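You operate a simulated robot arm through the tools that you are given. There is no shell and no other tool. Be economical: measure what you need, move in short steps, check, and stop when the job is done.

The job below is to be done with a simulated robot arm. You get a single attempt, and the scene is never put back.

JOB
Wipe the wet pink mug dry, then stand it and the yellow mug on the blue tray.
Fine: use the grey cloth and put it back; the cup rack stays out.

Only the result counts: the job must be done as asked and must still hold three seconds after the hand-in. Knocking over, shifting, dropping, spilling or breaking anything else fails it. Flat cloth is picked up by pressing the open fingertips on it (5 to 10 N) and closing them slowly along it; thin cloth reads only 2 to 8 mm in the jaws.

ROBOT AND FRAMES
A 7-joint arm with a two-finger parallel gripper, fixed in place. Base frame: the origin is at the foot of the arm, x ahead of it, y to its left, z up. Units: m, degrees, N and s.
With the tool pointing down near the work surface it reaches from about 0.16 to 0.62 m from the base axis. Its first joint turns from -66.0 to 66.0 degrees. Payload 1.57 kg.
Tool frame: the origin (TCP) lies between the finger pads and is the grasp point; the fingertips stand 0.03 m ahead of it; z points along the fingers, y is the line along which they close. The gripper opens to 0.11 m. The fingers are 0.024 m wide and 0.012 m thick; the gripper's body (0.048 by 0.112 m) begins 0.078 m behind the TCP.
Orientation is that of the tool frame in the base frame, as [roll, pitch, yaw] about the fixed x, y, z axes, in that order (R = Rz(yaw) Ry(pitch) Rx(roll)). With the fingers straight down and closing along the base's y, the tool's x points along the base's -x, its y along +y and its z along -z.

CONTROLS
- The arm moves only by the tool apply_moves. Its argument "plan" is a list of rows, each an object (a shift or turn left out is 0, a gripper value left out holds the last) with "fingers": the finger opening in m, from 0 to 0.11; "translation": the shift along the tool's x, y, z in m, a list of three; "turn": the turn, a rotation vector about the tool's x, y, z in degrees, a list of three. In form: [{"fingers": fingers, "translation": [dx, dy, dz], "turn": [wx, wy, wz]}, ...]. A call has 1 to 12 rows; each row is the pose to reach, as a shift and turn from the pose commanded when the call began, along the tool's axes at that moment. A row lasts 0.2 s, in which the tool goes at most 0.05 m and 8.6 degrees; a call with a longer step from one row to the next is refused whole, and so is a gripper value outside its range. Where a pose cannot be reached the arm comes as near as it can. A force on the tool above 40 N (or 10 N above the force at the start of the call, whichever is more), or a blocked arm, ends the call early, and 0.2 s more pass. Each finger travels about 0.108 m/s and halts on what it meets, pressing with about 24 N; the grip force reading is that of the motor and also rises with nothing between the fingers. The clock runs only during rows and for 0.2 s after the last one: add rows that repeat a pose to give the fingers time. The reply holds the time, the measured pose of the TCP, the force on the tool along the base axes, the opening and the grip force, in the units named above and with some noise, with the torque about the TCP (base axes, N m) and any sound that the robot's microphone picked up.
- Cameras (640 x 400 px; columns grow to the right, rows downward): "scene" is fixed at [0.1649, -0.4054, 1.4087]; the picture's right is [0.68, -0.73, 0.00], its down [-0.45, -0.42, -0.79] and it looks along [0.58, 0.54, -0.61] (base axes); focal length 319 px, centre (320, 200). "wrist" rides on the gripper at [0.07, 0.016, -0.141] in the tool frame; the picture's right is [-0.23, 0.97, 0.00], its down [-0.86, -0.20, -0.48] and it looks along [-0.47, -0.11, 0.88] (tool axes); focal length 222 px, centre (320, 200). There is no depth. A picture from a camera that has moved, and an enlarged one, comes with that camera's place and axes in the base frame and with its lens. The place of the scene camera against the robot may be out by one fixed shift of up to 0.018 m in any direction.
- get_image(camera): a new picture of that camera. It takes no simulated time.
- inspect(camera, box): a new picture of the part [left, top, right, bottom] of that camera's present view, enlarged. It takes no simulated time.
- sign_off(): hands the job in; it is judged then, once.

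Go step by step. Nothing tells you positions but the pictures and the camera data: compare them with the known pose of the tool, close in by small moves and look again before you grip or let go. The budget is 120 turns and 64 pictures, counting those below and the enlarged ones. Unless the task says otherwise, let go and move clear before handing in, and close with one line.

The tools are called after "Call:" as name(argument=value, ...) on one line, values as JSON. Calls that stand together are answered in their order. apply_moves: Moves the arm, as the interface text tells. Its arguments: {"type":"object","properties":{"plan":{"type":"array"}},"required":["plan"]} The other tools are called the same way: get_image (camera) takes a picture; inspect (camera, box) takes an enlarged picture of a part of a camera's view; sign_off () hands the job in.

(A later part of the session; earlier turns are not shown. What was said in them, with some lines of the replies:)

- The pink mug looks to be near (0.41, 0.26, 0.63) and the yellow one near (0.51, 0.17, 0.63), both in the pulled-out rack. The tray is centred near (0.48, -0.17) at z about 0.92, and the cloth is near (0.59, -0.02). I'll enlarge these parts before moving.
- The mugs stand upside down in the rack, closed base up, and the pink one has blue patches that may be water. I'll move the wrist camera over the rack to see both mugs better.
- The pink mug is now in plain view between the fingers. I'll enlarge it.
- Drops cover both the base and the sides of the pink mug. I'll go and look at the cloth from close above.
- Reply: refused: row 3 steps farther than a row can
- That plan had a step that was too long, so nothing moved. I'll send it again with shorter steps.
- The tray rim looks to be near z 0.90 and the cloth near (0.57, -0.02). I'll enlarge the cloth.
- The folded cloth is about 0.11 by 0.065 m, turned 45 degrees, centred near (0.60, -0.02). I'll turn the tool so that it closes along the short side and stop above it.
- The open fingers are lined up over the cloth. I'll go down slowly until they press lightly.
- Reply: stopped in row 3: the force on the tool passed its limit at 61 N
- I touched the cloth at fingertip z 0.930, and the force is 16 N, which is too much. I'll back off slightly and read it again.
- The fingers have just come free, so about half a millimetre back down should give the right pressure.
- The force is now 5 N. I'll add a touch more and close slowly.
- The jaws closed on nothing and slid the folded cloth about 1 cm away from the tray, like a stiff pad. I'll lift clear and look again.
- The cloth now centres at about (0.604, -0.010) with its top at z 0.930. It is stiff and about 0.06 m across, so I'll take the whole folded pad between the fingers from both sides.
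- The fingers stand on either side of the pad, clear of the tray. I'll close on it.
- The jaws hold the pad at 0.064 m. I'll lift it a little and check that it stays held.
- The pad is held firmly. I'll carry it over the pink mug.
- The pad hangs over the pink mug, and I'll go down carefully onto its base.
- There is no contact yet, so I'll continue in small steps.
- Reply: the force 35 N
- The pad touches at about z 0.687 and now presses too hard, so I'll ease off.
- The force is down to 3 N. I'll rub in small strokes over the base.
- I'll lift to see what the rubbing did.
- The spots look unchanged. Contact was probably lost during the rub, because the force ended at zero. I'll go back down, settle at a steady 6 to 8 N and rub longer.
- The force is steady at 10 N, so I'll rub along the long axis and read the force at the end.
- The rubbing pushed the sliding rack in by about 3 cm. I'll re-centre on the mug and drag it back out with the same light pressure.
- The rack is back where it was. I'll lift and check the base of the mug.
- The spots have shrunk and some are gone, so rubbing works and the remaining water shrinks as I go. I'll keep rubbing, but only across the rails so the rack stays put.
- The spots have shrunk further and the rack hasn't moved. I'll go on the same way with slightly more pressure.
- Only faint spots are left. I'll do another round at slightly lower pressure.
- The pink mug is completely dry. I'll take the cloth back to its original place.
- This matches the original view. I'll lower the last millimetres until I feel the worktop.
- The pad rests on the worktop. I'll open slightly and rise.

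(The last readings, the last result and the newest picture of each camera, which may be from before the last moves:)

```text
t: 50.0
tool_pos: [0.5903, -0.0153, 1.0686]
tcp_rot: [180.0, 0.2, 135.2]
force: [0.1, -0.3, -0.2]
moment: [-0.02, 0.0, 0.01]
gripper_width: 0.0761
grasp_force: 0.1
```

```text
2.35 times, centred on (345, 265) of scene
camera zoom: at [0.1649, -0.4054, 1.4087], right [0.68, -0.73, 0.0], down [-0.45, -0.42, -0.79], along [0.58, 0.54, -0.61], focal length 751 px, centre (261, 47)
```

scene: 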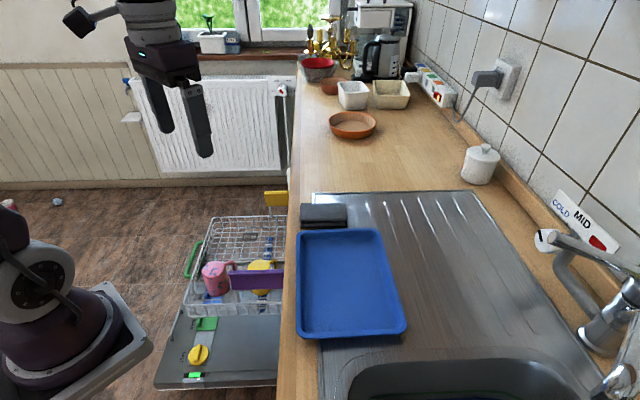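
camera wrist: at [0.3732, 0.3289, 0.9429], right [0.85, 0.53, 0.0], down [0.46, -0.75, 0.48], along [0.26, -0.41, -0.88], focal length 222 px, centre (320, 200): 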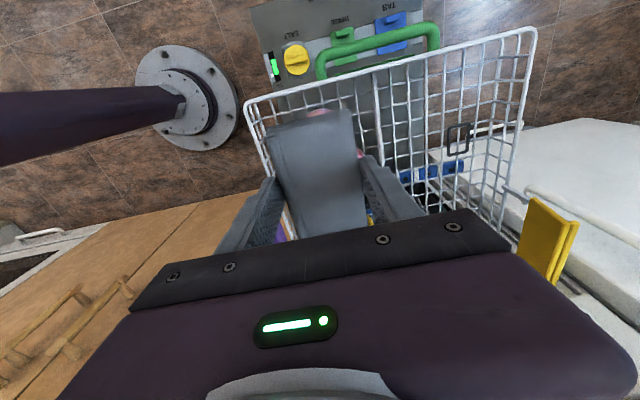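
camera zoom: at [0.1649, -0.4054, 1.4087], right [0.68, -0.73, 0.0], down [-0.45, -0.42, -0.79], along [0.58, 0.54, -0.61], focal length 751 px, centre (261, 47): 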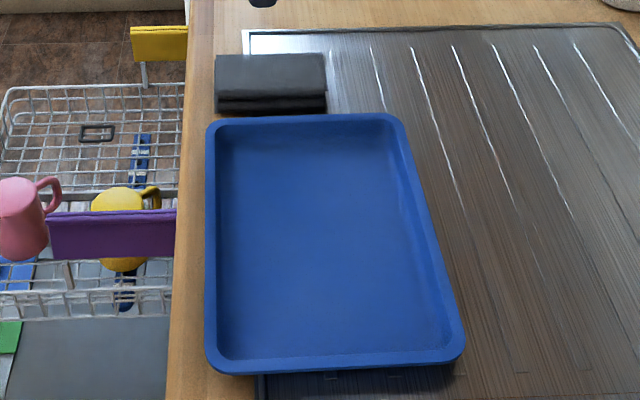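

The cloth is back in place. Next is the pink mug: its handle points about +x, so I'll turn the tool to close along y and hover above it.

Call:
apply_moves(plan=[{"fingers": 0.11, "translation": [0.04, 0.012, 0], "turn": [0, 0, -7.5]}, {"translation": [0.08, 0.024, 0.005], "turn": [0, 0, -15]}, {"translation": [0.122, 0.036, 0.015], "turn": [0, 0, -22.5]}, {"translation": [0.163, 0.049, 0.03], "turn": [0, 0, -30]}, {"translation": [0.202, 0.061, 0.05], "turn": [0, 0, -37.5]}, {"translation": [0.238, 0.072, 0.075], "turn": [0, 0, -45]}, {"translation": [0.27, 0.082, 0.105], "turn": [0, 0, -45]}, {"translation": [0.297, 0.089, 0.14], "turn": [0, 0, -45]}, {"translation": [0.317, 0.095, 0.18], "turn": [0, 0, -45]}, {"translation": [0.327, 0.098, 0.225], "turn": [0, 0, -45]}, {"translation": [0.327, 0.098, 0.265], "turn": [0, 0, -45]}, {"translation": [0.327, 0.098, 0.28], "turn": [0, 0, -45]}])

Call:
get_image(camera="wrist")

```text
t: 52.6
tool_pos: [0.4304, 0.2832, 0.7873]
tcp_rot: [180.0, 0.3, -179.9]
force: [0.4, 0.2, 0.1]
moment: [-0.03, -0.01, 0.0]
gripper_width: 0.1103
grasp_force: 0.0
```

```text
27 pictures are left
camera wrist: at [0.3584, 0.3004, 0.9281], right [0.23, 0.97, 0.0], down [0.85, -0.2, 0.48], along [0.47, -0.11, -0.88], focal length 222 px, centre (320, 200)
```

wrist: 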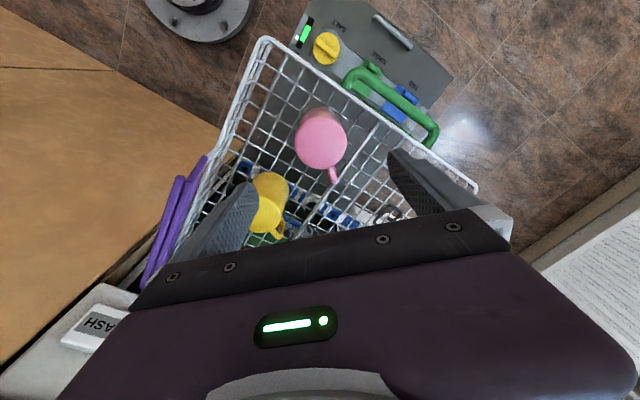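

The pink mug's base is centred at about (0.423, 0.285). I'll centre on it, narrow the opening a little and descend around it.

Call:
apply_moves(plan=[{"fingers": 0.094, "translation": [0.007, 0.002, 0.03]}, {"translation": [0.007, 0.002, 0.07]}, {"translation": [0.007, 0.002, 0.1]}, {"translation": [0.007, 0.002, 0.115]}])

Call:
get_image(camera="wrist")

Call:
inspect(camera="scene", box=[160, 210, 290, 320])

```text
t: 53.6
tool_pos: [0.4239, 0.2851, 0.673]
tcp_rot: [-179.9, 0.1, 180.0]
force: [-1.0, 0.3, 0.2]
moment: [0.01, -0.02, 0.0]
gripper_width: 0.0939
grasp_force: 0.1
```

```text
26 pictures are left
camera wrist: at [0.3522, 0.3025, 0.8134], right [0.23, 0.97, 0.0], down [0.85, -0.2, 0.48], along [0.47, -0.11, -0.88], focal length 222 px, centre (320, 200)
```

wrist: 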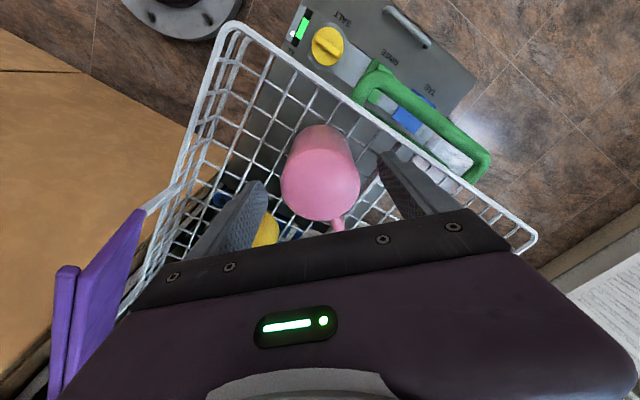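

```text
3.64 times, centred on (225, 265) of scene
camera zoom: at [0.1649, -0.4054, 1.4087], right [0.68, -0.73, 0.0], down [-0.45, -0.42, -0.79], along [0.58, 0.54, -0.61], focal length 1161 px, centre (666, -36)
```

zoom: 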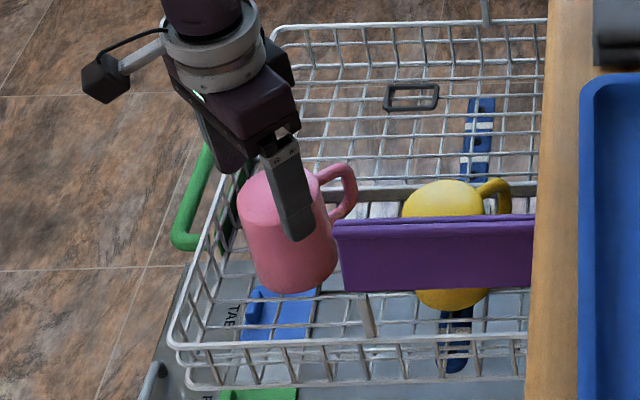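

Alignment is good, so I'll go down the rest and close.

Call:
apply_moves(plan=[{"translation": [0, 0, 0.015]}, {"translation": [0, 0, 0.028]}, {"translation": [0, 0, 0.028], "fingers": 0.08}, {"translation": [0, 0, 0.028], "fingers": 0.065}, {"translation": [0, 0, 0.028], "fingers": 0.05}, {"translation": [0, 0, 0.028], "fingers": 0.05}, {"translation": [0, 0, 0.028], "fingers": 0.05}])

```text
t: 55.2
tool_pos: [0.4235, 0.2865, 0.6446]
tcp_rot: [-180.0, 0.3, 180.0]
force: [0.9, 0.0, 0.1]
moment: [0.04, 0.02, 0.0]
gripper_width: 0.0678
grasp_force: 24.1
```

The grip holds at 0.068 m. I'll lift straight up.

Call:
apply_moves(plan=[{"fingers": 0.03, "translation": [0, 0, -0.01]}, {"translation": [0, 0, -0.03]}, {"translation": [0, 0, -0.06]}, {"translation": [0, 0, -0.1]}, {"translation": [0, 0, -0.145]}, {"translation": [0, 0, -0.19]}, {"translation": [0, 0, -0.235]}, {"translation": [0, 0, -0.28]}, {"translation": [0, 0, -0.325]}, {"translation": [0, 0, -0.37]}, {"translation": [0, 0, -0.41]}])

Call:
get_image(camera="scene")

Call:
get_image(camera="wrist")

```text
t: 57.6
tool_pos: [0.423, 0.2854, 1.0558]
tcp_rot: [-179.9, 0.3, -180.0]
force: [0.2, -0.4, -2.1]
moment: [-0.05, 0.03, -0.01]
gripper_width: 0.0677
grasp_force: 23.9
```

```text
24 pictures are left
```

scene: 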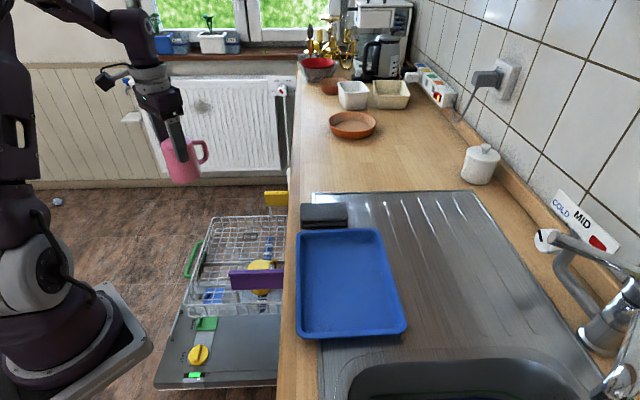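

```text
23 pictures are left
camera wrist: at [0.352, 0.3021, 1.1969], right [0.23, 0.97, 0.0], down [0.85, -0.2, 0.48], along [0.47, -0.11, -0.88], focal length 222 px, centre (320, 200)
```

wrist: 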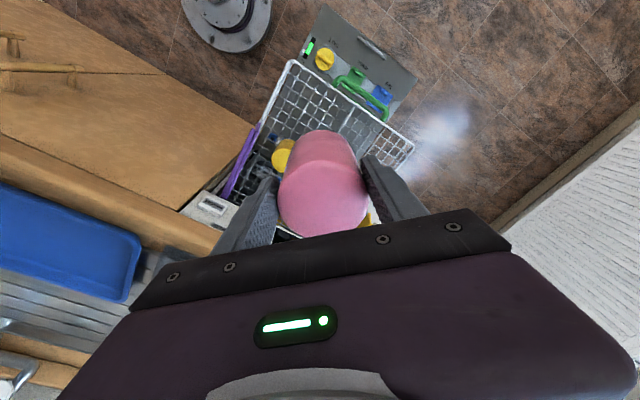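

The pink mug is held upright and clear. I'll carry it over the tray's far half, near (0.518, -0.15).

Call:
apply_moves(plan=[{"translation": [-0.008, -0.036, -0.01]}, {"translation": [-0.017, -0.078, -0.02]}, {"translation": [-0.026, -0.122, -0.03]}, {"translation": [-0.036, -0.168, -0.03]}, {"translation": [-0.046, -0.214, -0.03]}, {"translation": [-0.056, -0.26, -0.03]}, {"translation": [-0.066, -0.306, -0.03]}, {"translation": [-0.076, -0.35, -0.03]}, {"translation": [-0.085, -0.392, -0.03]}, {"translation": [-0.092, -0.422, -0.03]}, {"translation": [-0.095, -0.435, -0.03]}, {"translation": [-0.095, -0.435, -0.03]}])

Call:
get_image(camera="wrist")

Call:
inspect(camera="scene", box=[270, 150, 430, 350])

```text
t: 60.2
tool_pos: [0.5158, -0.1496, 1.085]
tcp_rot: [-180.0, 0.2, 179.9]
force: [-0.3, 0.9, -2.3]
moment: [0.03, 0.04, 0.0]
gripper_width: 0.0675
grasp_force: 23.9
```

```text
22 pictures are left
camera wrist: at [0.445, -0.1328, 1.2263], right [0.23, 0.97, 0.0], down [0.85, -0.2, 0.48], along [0.47, -0.11, -0.88], focal length 222 px, centre (320, 200)
```

wrist: 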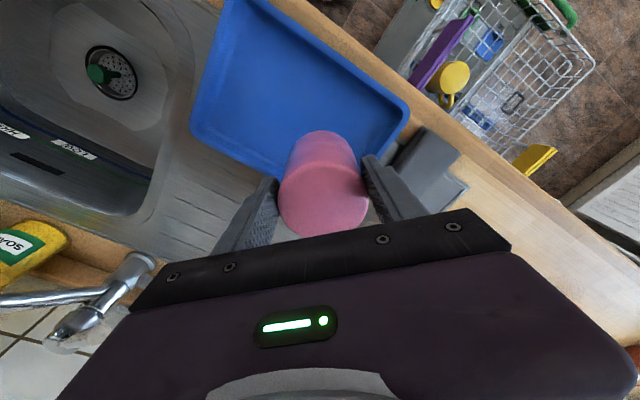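

```text
2.00 times, centred on (350, 250) of scene
camera zoom: at [0.1649, -0.4055, 1.4087], right [0.68, -0.73, 0.0], down [-0.45, -0.42, -0.79], along [0.58, 0.54, -0.61], focal length 638 px, centre (260, 100)
```

zoom: 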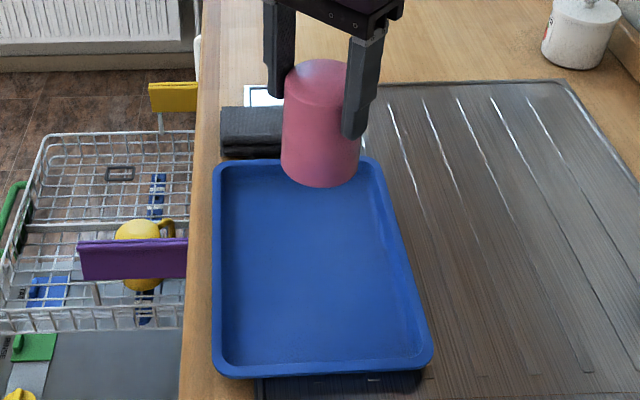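

I'll shift slightly toward the tray's middle and lower. The mug's rim hangs about 0.095 m below the TCP, so I expect contact near TCP z 1.01.

Call:
apply_moves(plan=[{"translation": [0.007, 0.008, 0.02]}, {"translation": [0.007, 0.008, 0.04]}, {"translation": [0.007, 0.008, 0.055]}, {"translation": [0.007, 0.008, 0.06]}])

Call:
inspect(camera="scene", box=[290, 170, 390, 260])

```text
t: 61.2
tool_pos: [0.508, -0.1416, 1.0248]
tcp_rot: [-180.0, 0.2, -179.9]
force: [0.8, 0.0, -2.0]
moment: [0.01, 0.03, 0.01]
gripper_width: 0.0674
grasp_force: 24.0
```

```text
4.44 times, centred on (340, 215) of scene
camera zoom: at [0.1649, -0.4054, 1.4087], right [0.68, -0.73, 0.0], down [-0.45, -0.42, -0.79], along [0.58, 0.54, -0.61], focal length 1419 px, centre (231, 133)
```

zoom: 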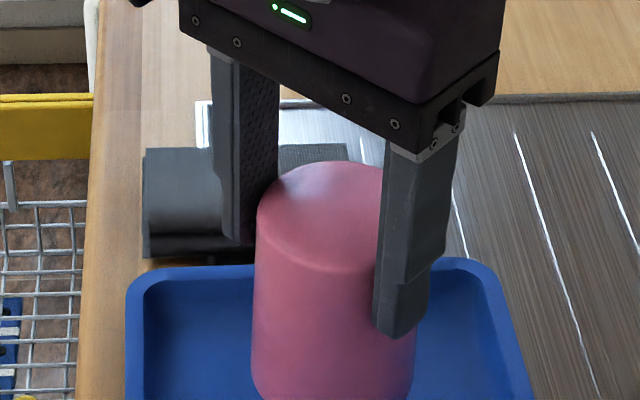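

Call:
apply_moves(plan=[{"translation": [0, 0, 0.004]}, {"translation": [0, 0, 0.008]}])

Call:
apply_moves(plan=[{"translation": [0, 0, 0.002]}, {"translation": [0, 0, 0.003]}])

```text
t: 61.8
tool_pos: [0.5089, -0.14, 1.0173]
tcp_rot: [180.0, 0.2, 180.0]
force: [-0.2, 0.4, -2.9]
moment: [-0.01, 0.05, 0.05]
gripper_width: 0.0674
grasp_force: 23.5
```

```text
t: 62.4
tool_pos: [0.509, -0.1406, 1.0154]
tcp_rot: [179.9, 0.2, 180.0]
force: [-0.9, -0.1, -2.3]
moment: [-0.03, 0.02, -0.02]
gripper_width: 0.0678
grasp_force: 23.9
```

Call:
apply_moves(plan=[{"translation": [0, 0, 0.002]}, {"translation": [0, 0, 0.003]}])

Call:
inspect(camera="scene", box=[290, 190, 410, 290])

```text
t: 63.0
tool_pos: [0.5085, -0.1401, 1.0128]
tcp_rot: [-180.0, 0.2, -180.0]
force: [0.5, -0.1, -2.4]
moment: [-0.03, 0.0, 0.0]
gripper_width: 0.0675
grasp_force: 24.0
```

```text
4.00 times, centred on (350, 240) of scene
camera zoom: at [0.1649, -0.4054, 1.4087], right [0.68, -0.73, 0.0], down [-0.45, -0.42, -0.79], along [0.58, 0.54, -0.61], focal length 1277 px, centre (200, 40)
```

zoom: 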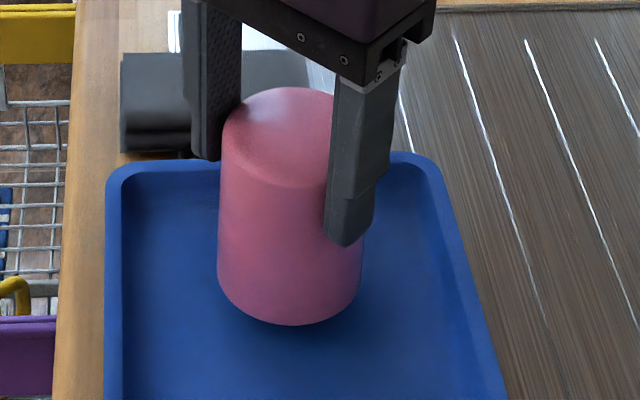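

The shadow shows a small gap still, so I'll continue in small steps.

Call:
apply_moves(plan=[{"translation": [0, 0, 0.002]}, {"translation": [0, 0, 0.003]}])

Call:
apply_moves(plan=[{"translation": [0, 0, 0.001]}, {"translation": [0, 0, 0.002]}])

Call:
apply_moves(plan=[{"translation": [0, 0, 0.001]}, {"translation": [0, 0, 0.0015]}])

```text
t: 63.6
tool_pos: [0.5088, -0.1424, 1.0084]
tcp_rot: [-180.0, 0.2, -180.0]
force: [0.2, 0.6, -2.4]
moment: [0.02, 0.04, -0.04]
gripper_width: 0.0672
grasp_force: 23.8
```

```text
t: 64.2
tool_pos: [0.5097, -0.1421, 1.0059]
tcp_rot: [-180.0, 0.2, -180.0]
force: [0.5, -0.9, -3.5]
moment: [0.01, 0.04, 0.0]
gripper_width: 0.0674
grasp_force: 23.9
```

```text
t: 64.8
tool_pos: [0.5098, -0.1417, 1.0058]
tcp_rot: [180.0, 0.3, -179.9]
force: [-0.4, 0.0, -2.6]
moment: [0.05, 0.01, 0.01]
gripper_width: 0.0676
grasp_force: 24.2
```

Call:
apply_moves(plan=[{"translation": [0, 0, 0.001]}, {"translation": [0, 0, 0.002]}])

Call:
apply_moves(plan=[{"translation": [0, 0, 0.001]}, {"translation": [0, 0, 0.0015]}])

Call:
inspect(camera="scene", box=[290, 190, 410, 290])

```text
t: 65.4
tool_pos: [0.5092, -0.1396, 1.0032]
tcp_rot: [-179.9, 0.2, -179.9]
force: [-1.6, -0.7, -2.3]
moment: [0.0, 0.03, 0.02]
gripper_width: 0.0675
grasp_force: 24.1
```

```text
t: 66.0
tool_pos: [0.5086, -0.1398, 1.0014]
tcp_rot: [-180.0, 0.2, -180.0]
force: [-1.1, -0.7, -2.2]
moment: [0.02, 0.07, 0.01]
gripper_width: 0.0676
grasp_force: 24.0
```

```text
4.00 times, centred on (350, 240) of scene
camera zoom: at [0.1649, -0.4054, 1.4087], right [0.68, -0.73, 0.0], down [-0.45, -0.42, -0.79], along [0.58, 0.54, -0.61], focal length 1277 px, centre (200, 40)
```

zoom: 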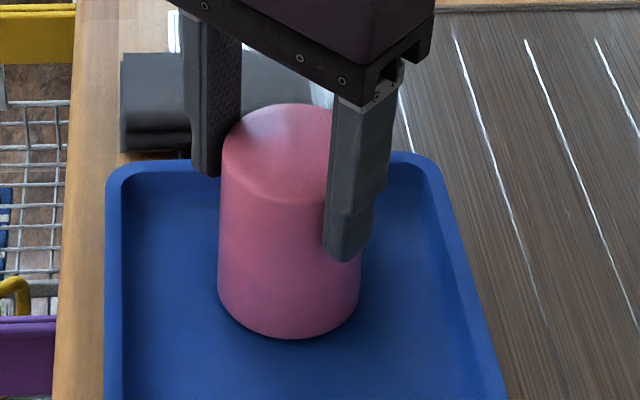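

It is nearly down.

Call:
apply_moves(plan=[{"translation": [0, 0, 0.001]}, {"translation": [0, 0, 0.0015]}])

Call:
apply_moves(plan=[{"translation": [0, 0, 0.0005]}, {"translation": [0, 0, 0.001]}])

Call:
apply_moves(plan=[{"translation": [0, 0, 0.0005]}, {"translation": [0, 0, 0.001]}])

```text
t: 66.6
tool_pos: [0.5088, -0.1417, 1.0002]
tcp_rot: [180.0, 0.2, -180.0]
force: [0.1, 0.0, -2.1]
moment: [-0.02, 0.05, -0.01]
gripper_width: 0.0674
grasp_force: 23.8
```

```text
t: 67.2
tool_pos: [0.5094, -0.1419, 0.9987]
tcp_rot: [180.0, 0.3, -180.0]
force: [-0.1, 0.3, -2.8]
moment: [0.01, 0.05, -0.02]
gripper_width: 0.0674
grasp_force: 24.3
```

```text
t: 67.8
tool_pos: [0.5102, -0.1413, 0.9981]
tcp_rot: [179.9, 0.2, 180.0]
force: [-0.3, -0.5, -3.0]
moment: [0.0, 0.03, 0.02]
gripper_width: 0.0675
grasp_force: 24.4
```

Call:
apply_moves(plan=[{"translation": [0, 0, 0.001]}, {"translation": [0, 0, 0.0015]}])

Call:
apply_moves(plan=[{"translation": [0, 0, 0.001]}, {"translation": [0, 0, 0.0015]}])

```text
t: 68.4
tool_pos: [0.5094, -0.1418, 0.9982]
tcp_rot: [-179.9, 0.4, -180.0]
force: [-2.2, 0.0, 12.5]
moment: [0.43, 0.09, 0.02]
gripper_width: 0.0674
grasp_force: 23.7
```

```text
t: 69.0
tool_pos: [0.5094, -0.1413, 0.9962]
tcp_rot: [-180.0, 0.4, -179.9]
force: [-0.9, -3.7, 20.4]
moment: [0.26, -0.17, -0.17]
gripper_width: 0.0675
grasp_force: 24.2
```

The mug is down. I'll ease the pressure, open, and rise straight up.

Call:
apply_moves(plan=[{"translation": [0, 0, -0.0015]}, {"translation": [0, 0, -0.0015], "fingers": 0.072}, {"translation": [0, 0, -0.0015], "fingers": 0.085}, {"translation": [0, 0, -0.0015], "fingers": 0.09}, {"translation": [0, 0, -0.02], "fingers": 0.09}, {"translation": [0, 0, -0.05], "fingers": 0.09}, {"translation": [0, 0, -0.09], "fingers": 0.09}, {"translation": [0, 0, -0.12], "fingers": 0.09}])

Call:
inspect(camera="scene", box=[280, 180, 420, 350])

```text
t: 70.8
tool_pos: [0.5083, -0.1403, 1.1165]
tcp_rot: [-180.0, 0.2, -179.9]
force: [-0.2, 0.4, -0.1]
moment: [0.02, 0.02, 0.01]
gripper_width: 0.0902
grasp_force: 0.1
```

```text
2.35 times, centred on (350, 265) of scene
camera zoom: at [0.1649, -0.4054, 1.4087], right [0.68, -0.73, 0.0], down [-0.45, -0.42, -0.79], along [0.58, 0.54, -0.61], focal length 751 px, centre (249, 47)
```

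zoom: 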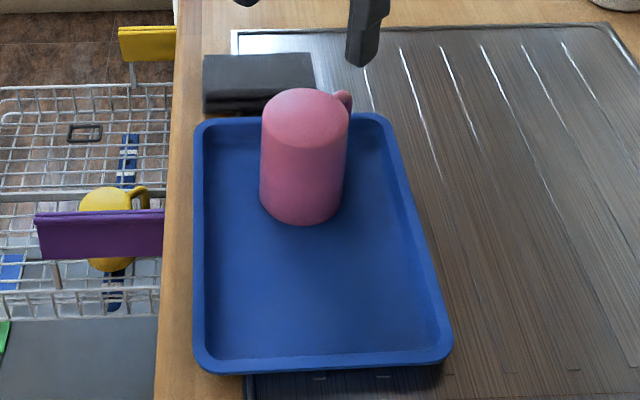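

The pink mug stands on the tray. Next I'll go over the yellow mug and look.

Call:
apply_moves(plan=[{"fingers": 0.094, "translation": [0, 0.045, 0]}, {"translation": [0.001, 0.093, 0]}, {"translation": [0.002, 0.141, 0]}, {"translation": [0.004, 0.189, 0]}, {"translation": [0.005, 0.235, 0.01]}, {"translation": [0.006, 0.272, 0.035]}, {"translation": [0.007, 0.297, 0.07]}, {"translation": [0.008, 0.31, 0.115]}, {"translation": [0.008, 0.31, 0.163]}, {"translation": [0.008, 0.31, 0.21]}, {"translation": [0.008, 0.31, 0.255]}, {"translation": [0.008, 0.31, 0.28]}])

Call:
get_image(camera="wrist")

Call:
inspect(camera="scene", box=[180, 150, 310, 320])

```text
t: 73.4
tool_pos: [0.5015, 0.1679, 0.8342]
tcp_rot: [180.0, 0.2, 180.0]
force: [-0.2, -0.6, 0.2]
moment: [-0.02, -0.03, 0.01]
gripper_width: 0.094
grasp_force: 0.1
```

```text
16 pictures are left
camera wrist: at [0.4307, 0.1848, 0.9742], right [0.23, 0.97, 0.0], down [0.85, -0.2, 0.48], along [0.47, -0.11, -0.88], focal length 222 px, centre (320, 200)
```

wrist: 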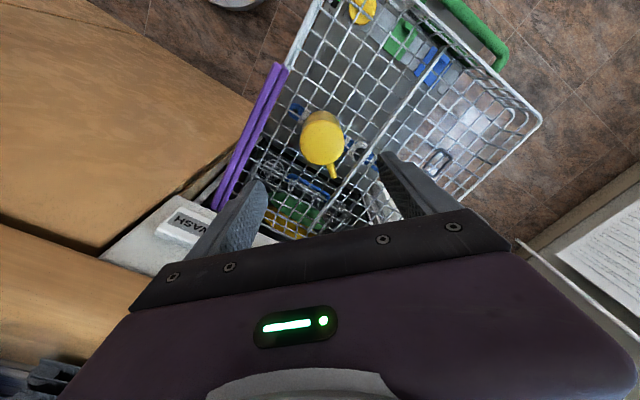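

```text
2.35 times, centred on (245, 235) of scene
camera zoom: at [0.1649, -0.4054, 1.4087], right [0.68, -0.73, 0.0], down [-0.45, -0.42, -0.79], along [0.58, 0.54, -0.61], focal length 751 px, centre (496, 118)
```

zoom: 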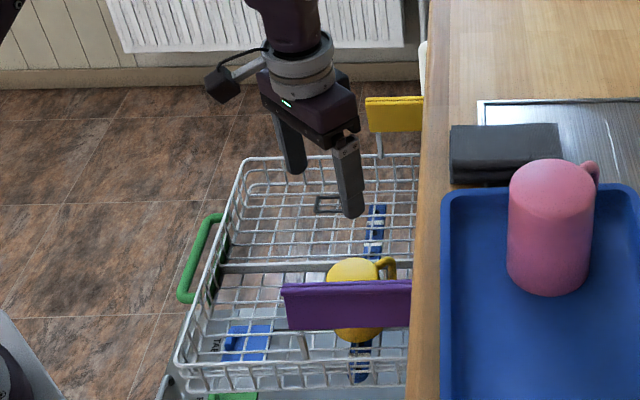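

The yellow mug is centred near (0.516, 0.168), with its handle about +x. I'll descend partway around it and check.

Call:
apply_moves(plan=[{"translation": [-0.014, 0, 0.03]}, {"translation": [-0.014, 0, 0.075]}, {"translation": [-0.014, 0, 0.115]}, {"translation": [-0.014, 0, 0.145]}, {"translation": [-0.014, 0, 0.155]}])

Call:
get_image(camera="wrist")

Call:
inspect(camera="scene", box=[200, 200, 300, 310])

```text
t: 74.6
tool_pos: [0.5163, 0.1702, 0.6794]
tcp_rot: [-180.0, 0.3, -179.9]
force: [0.2, -0.5, -0.5]
moment: [0.02, 0.01, -0.02]
gripper_width: 0.094
grasp_force: 0.1
```

```text
14 pictures are left
camera wrist: at [0.4452, 0.1858, 0.8206], right [0.23, 0.97, 0.0], down [0.85, -0.2, 0.48], along [0.47, -0.11, -0.88], focal length 222 px, centre (320, 200)
```

wrist: 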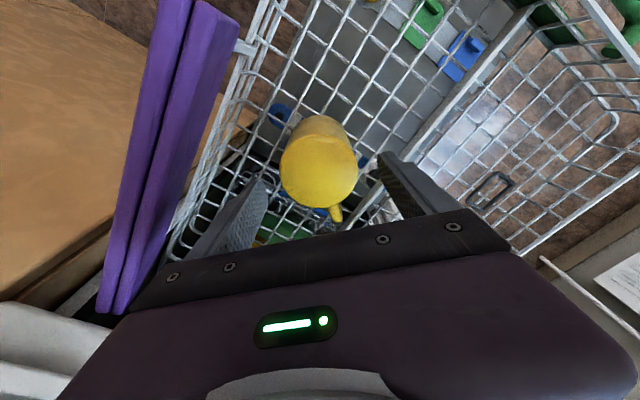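

```text
3.64 times, centred on (250, 255) of scene
camera zoom: at [0.1649, -0.4054, 1.4087], right [0.68, -0.73, 0.0], down [-0.45, -0.42, -0.79], along [0.58, 0.54, -0.61], focal length 1161 px, centre (574, 0)
```

zoom: 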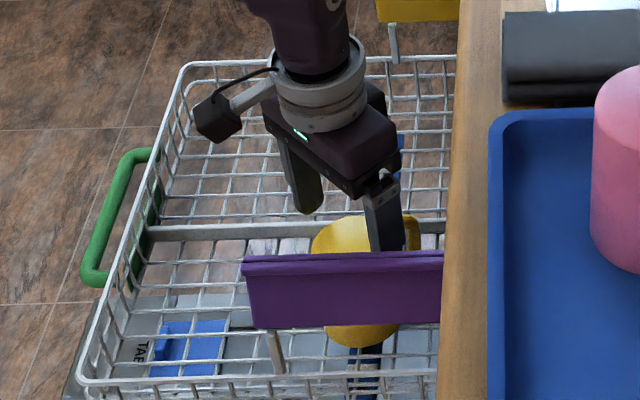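

The fingers straddle the yellow mug and clear the purple shelf. I'll go down and close.

Call:
apply_moves(plan=[{"translation": [0, -0.001, 0.015]}, {"translation": [0, -0.001, 0.028]}, {"translation": [0, -0.001, 0.034]}, {"translation": [0, -0.001, 0.034], "fingers": 0.08}, {"translation": [0, -0.001, 0.034], "fingers": 0.065}, {"translation": [0, -0.001, 0.034], "fingers": 0.05}, {"translation": [0, -0.001, 0.034], "fingers": 0.03}, {"translation": [0, -0.001, 0.034], "fingers": 0.03}])

```text
t: 76.4
tool_pos: [0.5152, 0.1676, 0.6458]
tcp_rot: [-180.0, 0.1, 180.0]
force: [-0.3, -1.1, -0.1]
moment: [-0.03, -0.01, -0.01]
gripper_width: 0.0684
grasp_force: 23.6
```

It is gripped at 0.068 m. I'll lift straight up to above the worktop.

Call:
apply_moves(plan=[{"translation": [0, 0, -0.01]}, {"translation": [0, 0, -0.03]}, {"translation": [0, 0, -0.065]}, {"translation": [0, 0, -0.105]}, {"translation": [0, 0, -0.15]}, {"translation": [0, 0, -0.195]}, {"translation": [0, 0, -0.24]}, {"translation": [0, 0, -0.285]}, {"translation": [0, 0, -0.33]}, {"translation": [0, 0, -0.375]}, {"translation": [0, 0, -0.42]}, {"translation": [0, 0, -0.45]}])

Call:
get_image(camera="scene")

```text
t: 79.0
tool_pos: [0.5143, 0.1673, 1.0948]
tcp_rot: [180.0, 0.1, 180.0]
force: [-0.2, 0.8, -2.1]
moment: [0.01, -0.01, -0.02]
gripper_width: 0.0684
grasp_force: 24.0
```

```text
12 pictures are left
```

scene: 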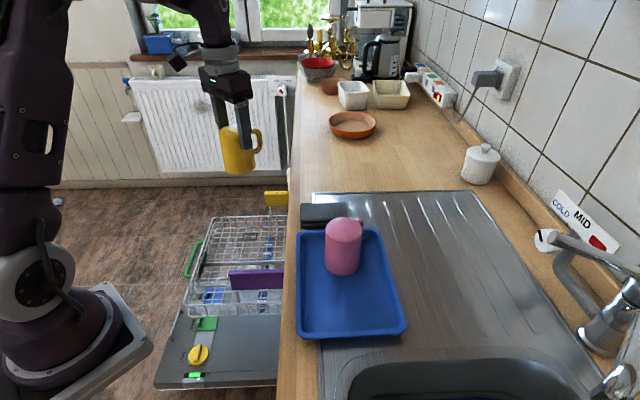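

The yellow mug is held upright. I'll carry it high and around the pink mug to the near half of the tray, aiming for (0.452, -0.216).

Call:
apply_moves(plan=[{"translation": [0.015, -0.025, -0.03]}, {"translation": [0.035, -0.06, -0.055]}, {"translation": [0.055, -0.1, -0.06]}, {"translation": [0.07, -0.145, -0.06]}, {"translation": [0.08, -0.19, -0.06]}, {"translation": [0.085, -0.237, -0.06]}, {"translation": [0.085, -0.28, -0.06]}, {"translation": [0.08, -0.32, -0.06]}, {"translation": [0.072, -0.355, -0.06]}, {"translation": [0.064, -0.378, -0.06]}, {"translation": [0.062, -0.383, -0.06]}, {"translation": [0.062, -0.383, -0.06]}])

Call:
inspect(camera="scene", box=[270, 150, 430, 350])

Call:
get_image(camera="wrist")

```text
t: 81.6
tool_pos: [0.451, -0.2146, 1.1558]
tcp_rot: [180.0, 0.2, 180.0]
force: [-0.2, -0.4, -2.5]
moment: [0.0, 0.02, -0.03]
gripper_width: 0.0685
grasp_force: 23.8
```

```text
2.00 times, centred on (350, 250) of scene
camera zoom: at [0.1649, -0.4055, 1.4087], right [0.68, -0.73, 0.0], down [-0.45, -0.42, -0.79], along [0.58, 0.54, -0.61], focal length 638 px, centre (260, 100)
```

zoom: 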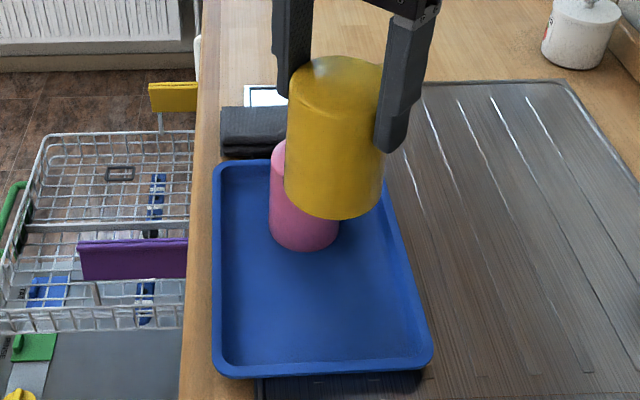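

```text
10 pictures are left
camera wrist: at [0.3814, -0.1988, 1.2965], right [0.23, 0.97, 0.0], down [0.85, -0.2, 0.48], along [0.47, -0.11, -0.88], focal length 222 px, centre (320, 200)
```

wrist: 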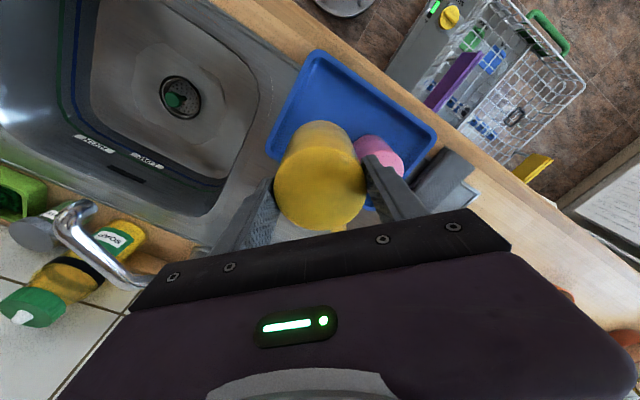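

The spot is clear of the pink mug. I'll nudge 4 mm toward the middle and lower to just above the expected contact height of about 1.000.

Call:
apply_moves(plan=[{"translation": [-0.003, 0.002, 0.03]}, {"translation": [-0.003, 0.002, 0.065]}, {"translation": [-0.003, 0.002, 0.095]}, {"translation": [-0.003, 0.002, 0.12]}, {"translation": [-0.003, 0.002, 0.138]}, {"translation": [-0.003, 0.002, 0.146]}])

Call:
inspect(camera="scene", box=[280, 200, 420, 350])

```text
t: 83.0
tool_pos: [0.4561, -0.2127, 1.0107]
tcp_rot: [-180.0, 0.3, 179.9]
force: [-0.7, 1.2, -2.9]
moment: [0.04, 0.02, 0.01]
gripper_width: 0.0684
grasp_force: 24.2
```

```text
2.67 times, centred on (350, 275) of scene
camera zoom: at [0.1649, -0.4055, 1.4087], right [0.68, -0.73, 0.0], down [-0.45, -0.42, -0.79], along [0.58, 0.54, -0.61], focal length 851 px, centre (240, 0)
```

zoom: 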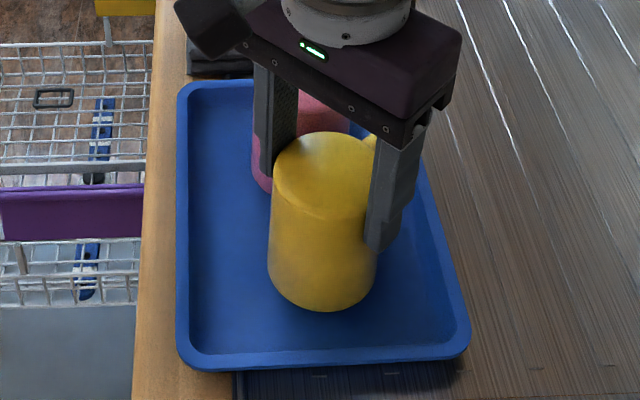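

The pose looks good and inside the rim. I'll step down to contact.

Call:
apply_moves(plan=[{"translation": [0, 0, 0.003]}, {"translation": [0, 0, 0.005]}])

Call:
apply_moves(plan=[{"translation": [0, 0, 0.0015]}, {"translation": [0, 0, 0.0025]}])

Call:
apply_moves(plan=[{"translation": [0, 0, 0.0008]}, {"translation": [0, 0, 0.0015]}])

```text
t: 83.6
tool_pos: [0.455, -0.2139, 1.0055]
tcp_rot: [-180.0, 0.2, 180.0]
force: [-0.4, -0.5, -2.5]
moment: [-0.03, -0.01, 0.01]
gripper_width: 0.0684
grasp_force: 24.0
```

```text
t: 84.2
tool_pos: [0.456, -0.212, 1.0035]
tcp_rot: [179.9, 0.3, 180.0]
force: [-0.2, -0.6, -2.0]
moment: [0.01, 0.03, 0.02]
gripper_width: 0.0685
grasp_force: 24.0
```

```text
t: 84.8
tool_pos: [0.4569, -0.2128, 1.0012]
tcp_rot: [-179.9, 0.2, -180.0]
force: [-0.3, -0.7, -1.6]
moment: [0.01, 0.04, 0.01]
gripper_width: 0.0685
grasp_force: 23.7
```

Call:
apply_moves(plan=[{"translation": [0, 0, 0.0008]}, {"translation": [0, 0, 0.0012]}])

Call:
apply_moves(plan=[{"translation": [0, 0, 0.0005]}, {"translation": [0, 0, 0.001]}])

```text
t: 85.4
tool_pos: [0.4556, -0.2134, 1.001]
tcp_rot: [-180.0, 0.2, -180.0]
force: [0.6, -1.1, -2.9]
moment: [0.0, 0.0, 0.03]
gripper_width: 0.0683
grasp_force: 24.2
```

```text
t: 86.0
tool_pos: [0.4563, -0.2128, 0.9988]
tcp_rot: [179.9, 0.2, 180.0]
force: [0.9, -0.7, -2.9]
moment: [-0.02, 0.09, 0.01]
gripper_width: 0.0684
grasp_force: 23.9
```

Call:
apply_moves(plan=[{"translation": [0, 0, 0.0006]}, {"translation": [0, 0, 0.0012]}])

Call:
apply_moves(plan=[{"translation": [0, 0, 0.0006]}, {"translation": [0, 0, 0.001]}])

```text
t: 86.6
tool_pos: [0.4566, -0.2145, 0.9982]
tcp_rot: [179.9, 0.2, 179.9]
force: [-3.3, 1.6, 12.5]
moment: [0.31, -0.07, 0.03]
gripper_width: 0.0683
grasp_force: 23.2
```

```text
t: 87.2
tool_pos: [0.4558, -0.2125, 0.9971]
tcp_rot: [-179.9, 0.4, 180.0]
force: [-2.6, 0.8, 21.3]
moment: [0.06, 0.05, -0.15]
gripper_width: 0.0682
grasp_force: 24.1
```

It is in contact. I'll ease off, open modestly, and rise clear.

Call:
apply_moves(plan=[{"translation": [0, 0, -0.0013]}, {"translation": [0, 0, -0.0013], "fingers": 0.073}, {"translation": [0, 0, -0.0013], "fingers": 0.082}, {"translation": [0, 0, -0.0013], "fingers": 0.086}, {"translation": [0, 0, -0.02], "fingers": 0.086}, {"translation": [0, 0, -0.05], "fingers": 0.086}, {"translation": [0, 0, -0.09], "fingers": 0.086}, {"translation": [0, 0, -0.135], "fingers": 0.086}, {"translation": [0, 0.045, -0.15], "fingers": 0.086}, {"translation": [0.015, 0.09, -0.15], "fingers": 0.086}, {"translation": [0.03, 0.135, -0.15], "fingers": 0.086}, {"translation": [0.045, 0.18, -0.15], "fingers": 0.086}])

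Call:
get_image(camera="scene")

Call:
inspect(camera="scene", box=[270, 180, 430, 350])

```text
t: 89.8
tool_pos: [0.4092, -0.0322, 1.1448]
tcp_rot: [-179.8, 0.2, 180.0]
force: [0.0, 0.0, -0.3]
moment: [-0.03, -0.02, 0.0]
gripper_width: 0.0858
grasp_force: 0.0
```

```text
8 pictures are left
```

scene: 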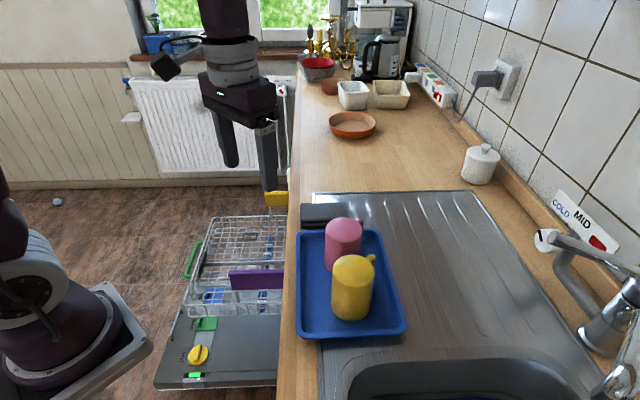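

```text
2.35 times, centred on (350, 265) of scene
camera zoom: at [0.1649, -0.4054, 1.4087], right [0.68, -0.73, 0.0], down [-0.45, -0.42, -0.79], along [0.58, 0.54, -0.61], focal length 751 px, centre (249, 47)
```

zoom: 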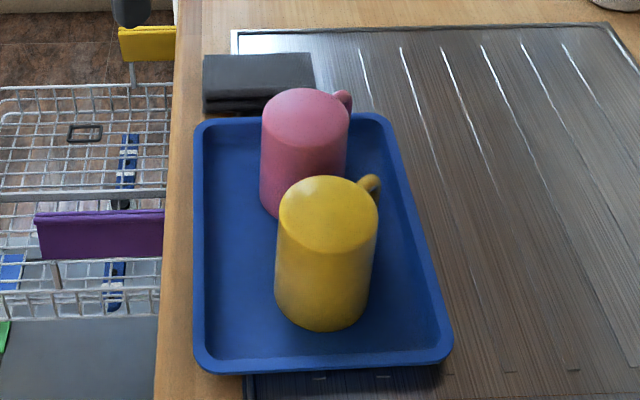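

Both mugs stand inside the tray, still base-up as they were in the rack. The pink one is dry, the cloth is back in its place, the rack is out as at the start, and the arm is clear, so I'll hand in.

Call:
sign_off()

```text
The job is handed in.
```

I wiped the pink mug dry with the grey cloth and stood it and the yellow mug on the blue tray, both still base-up as in the rack; the cloth is back in place and the rack is out (wiping nudged it in about 3 cm, and I pulled it back).
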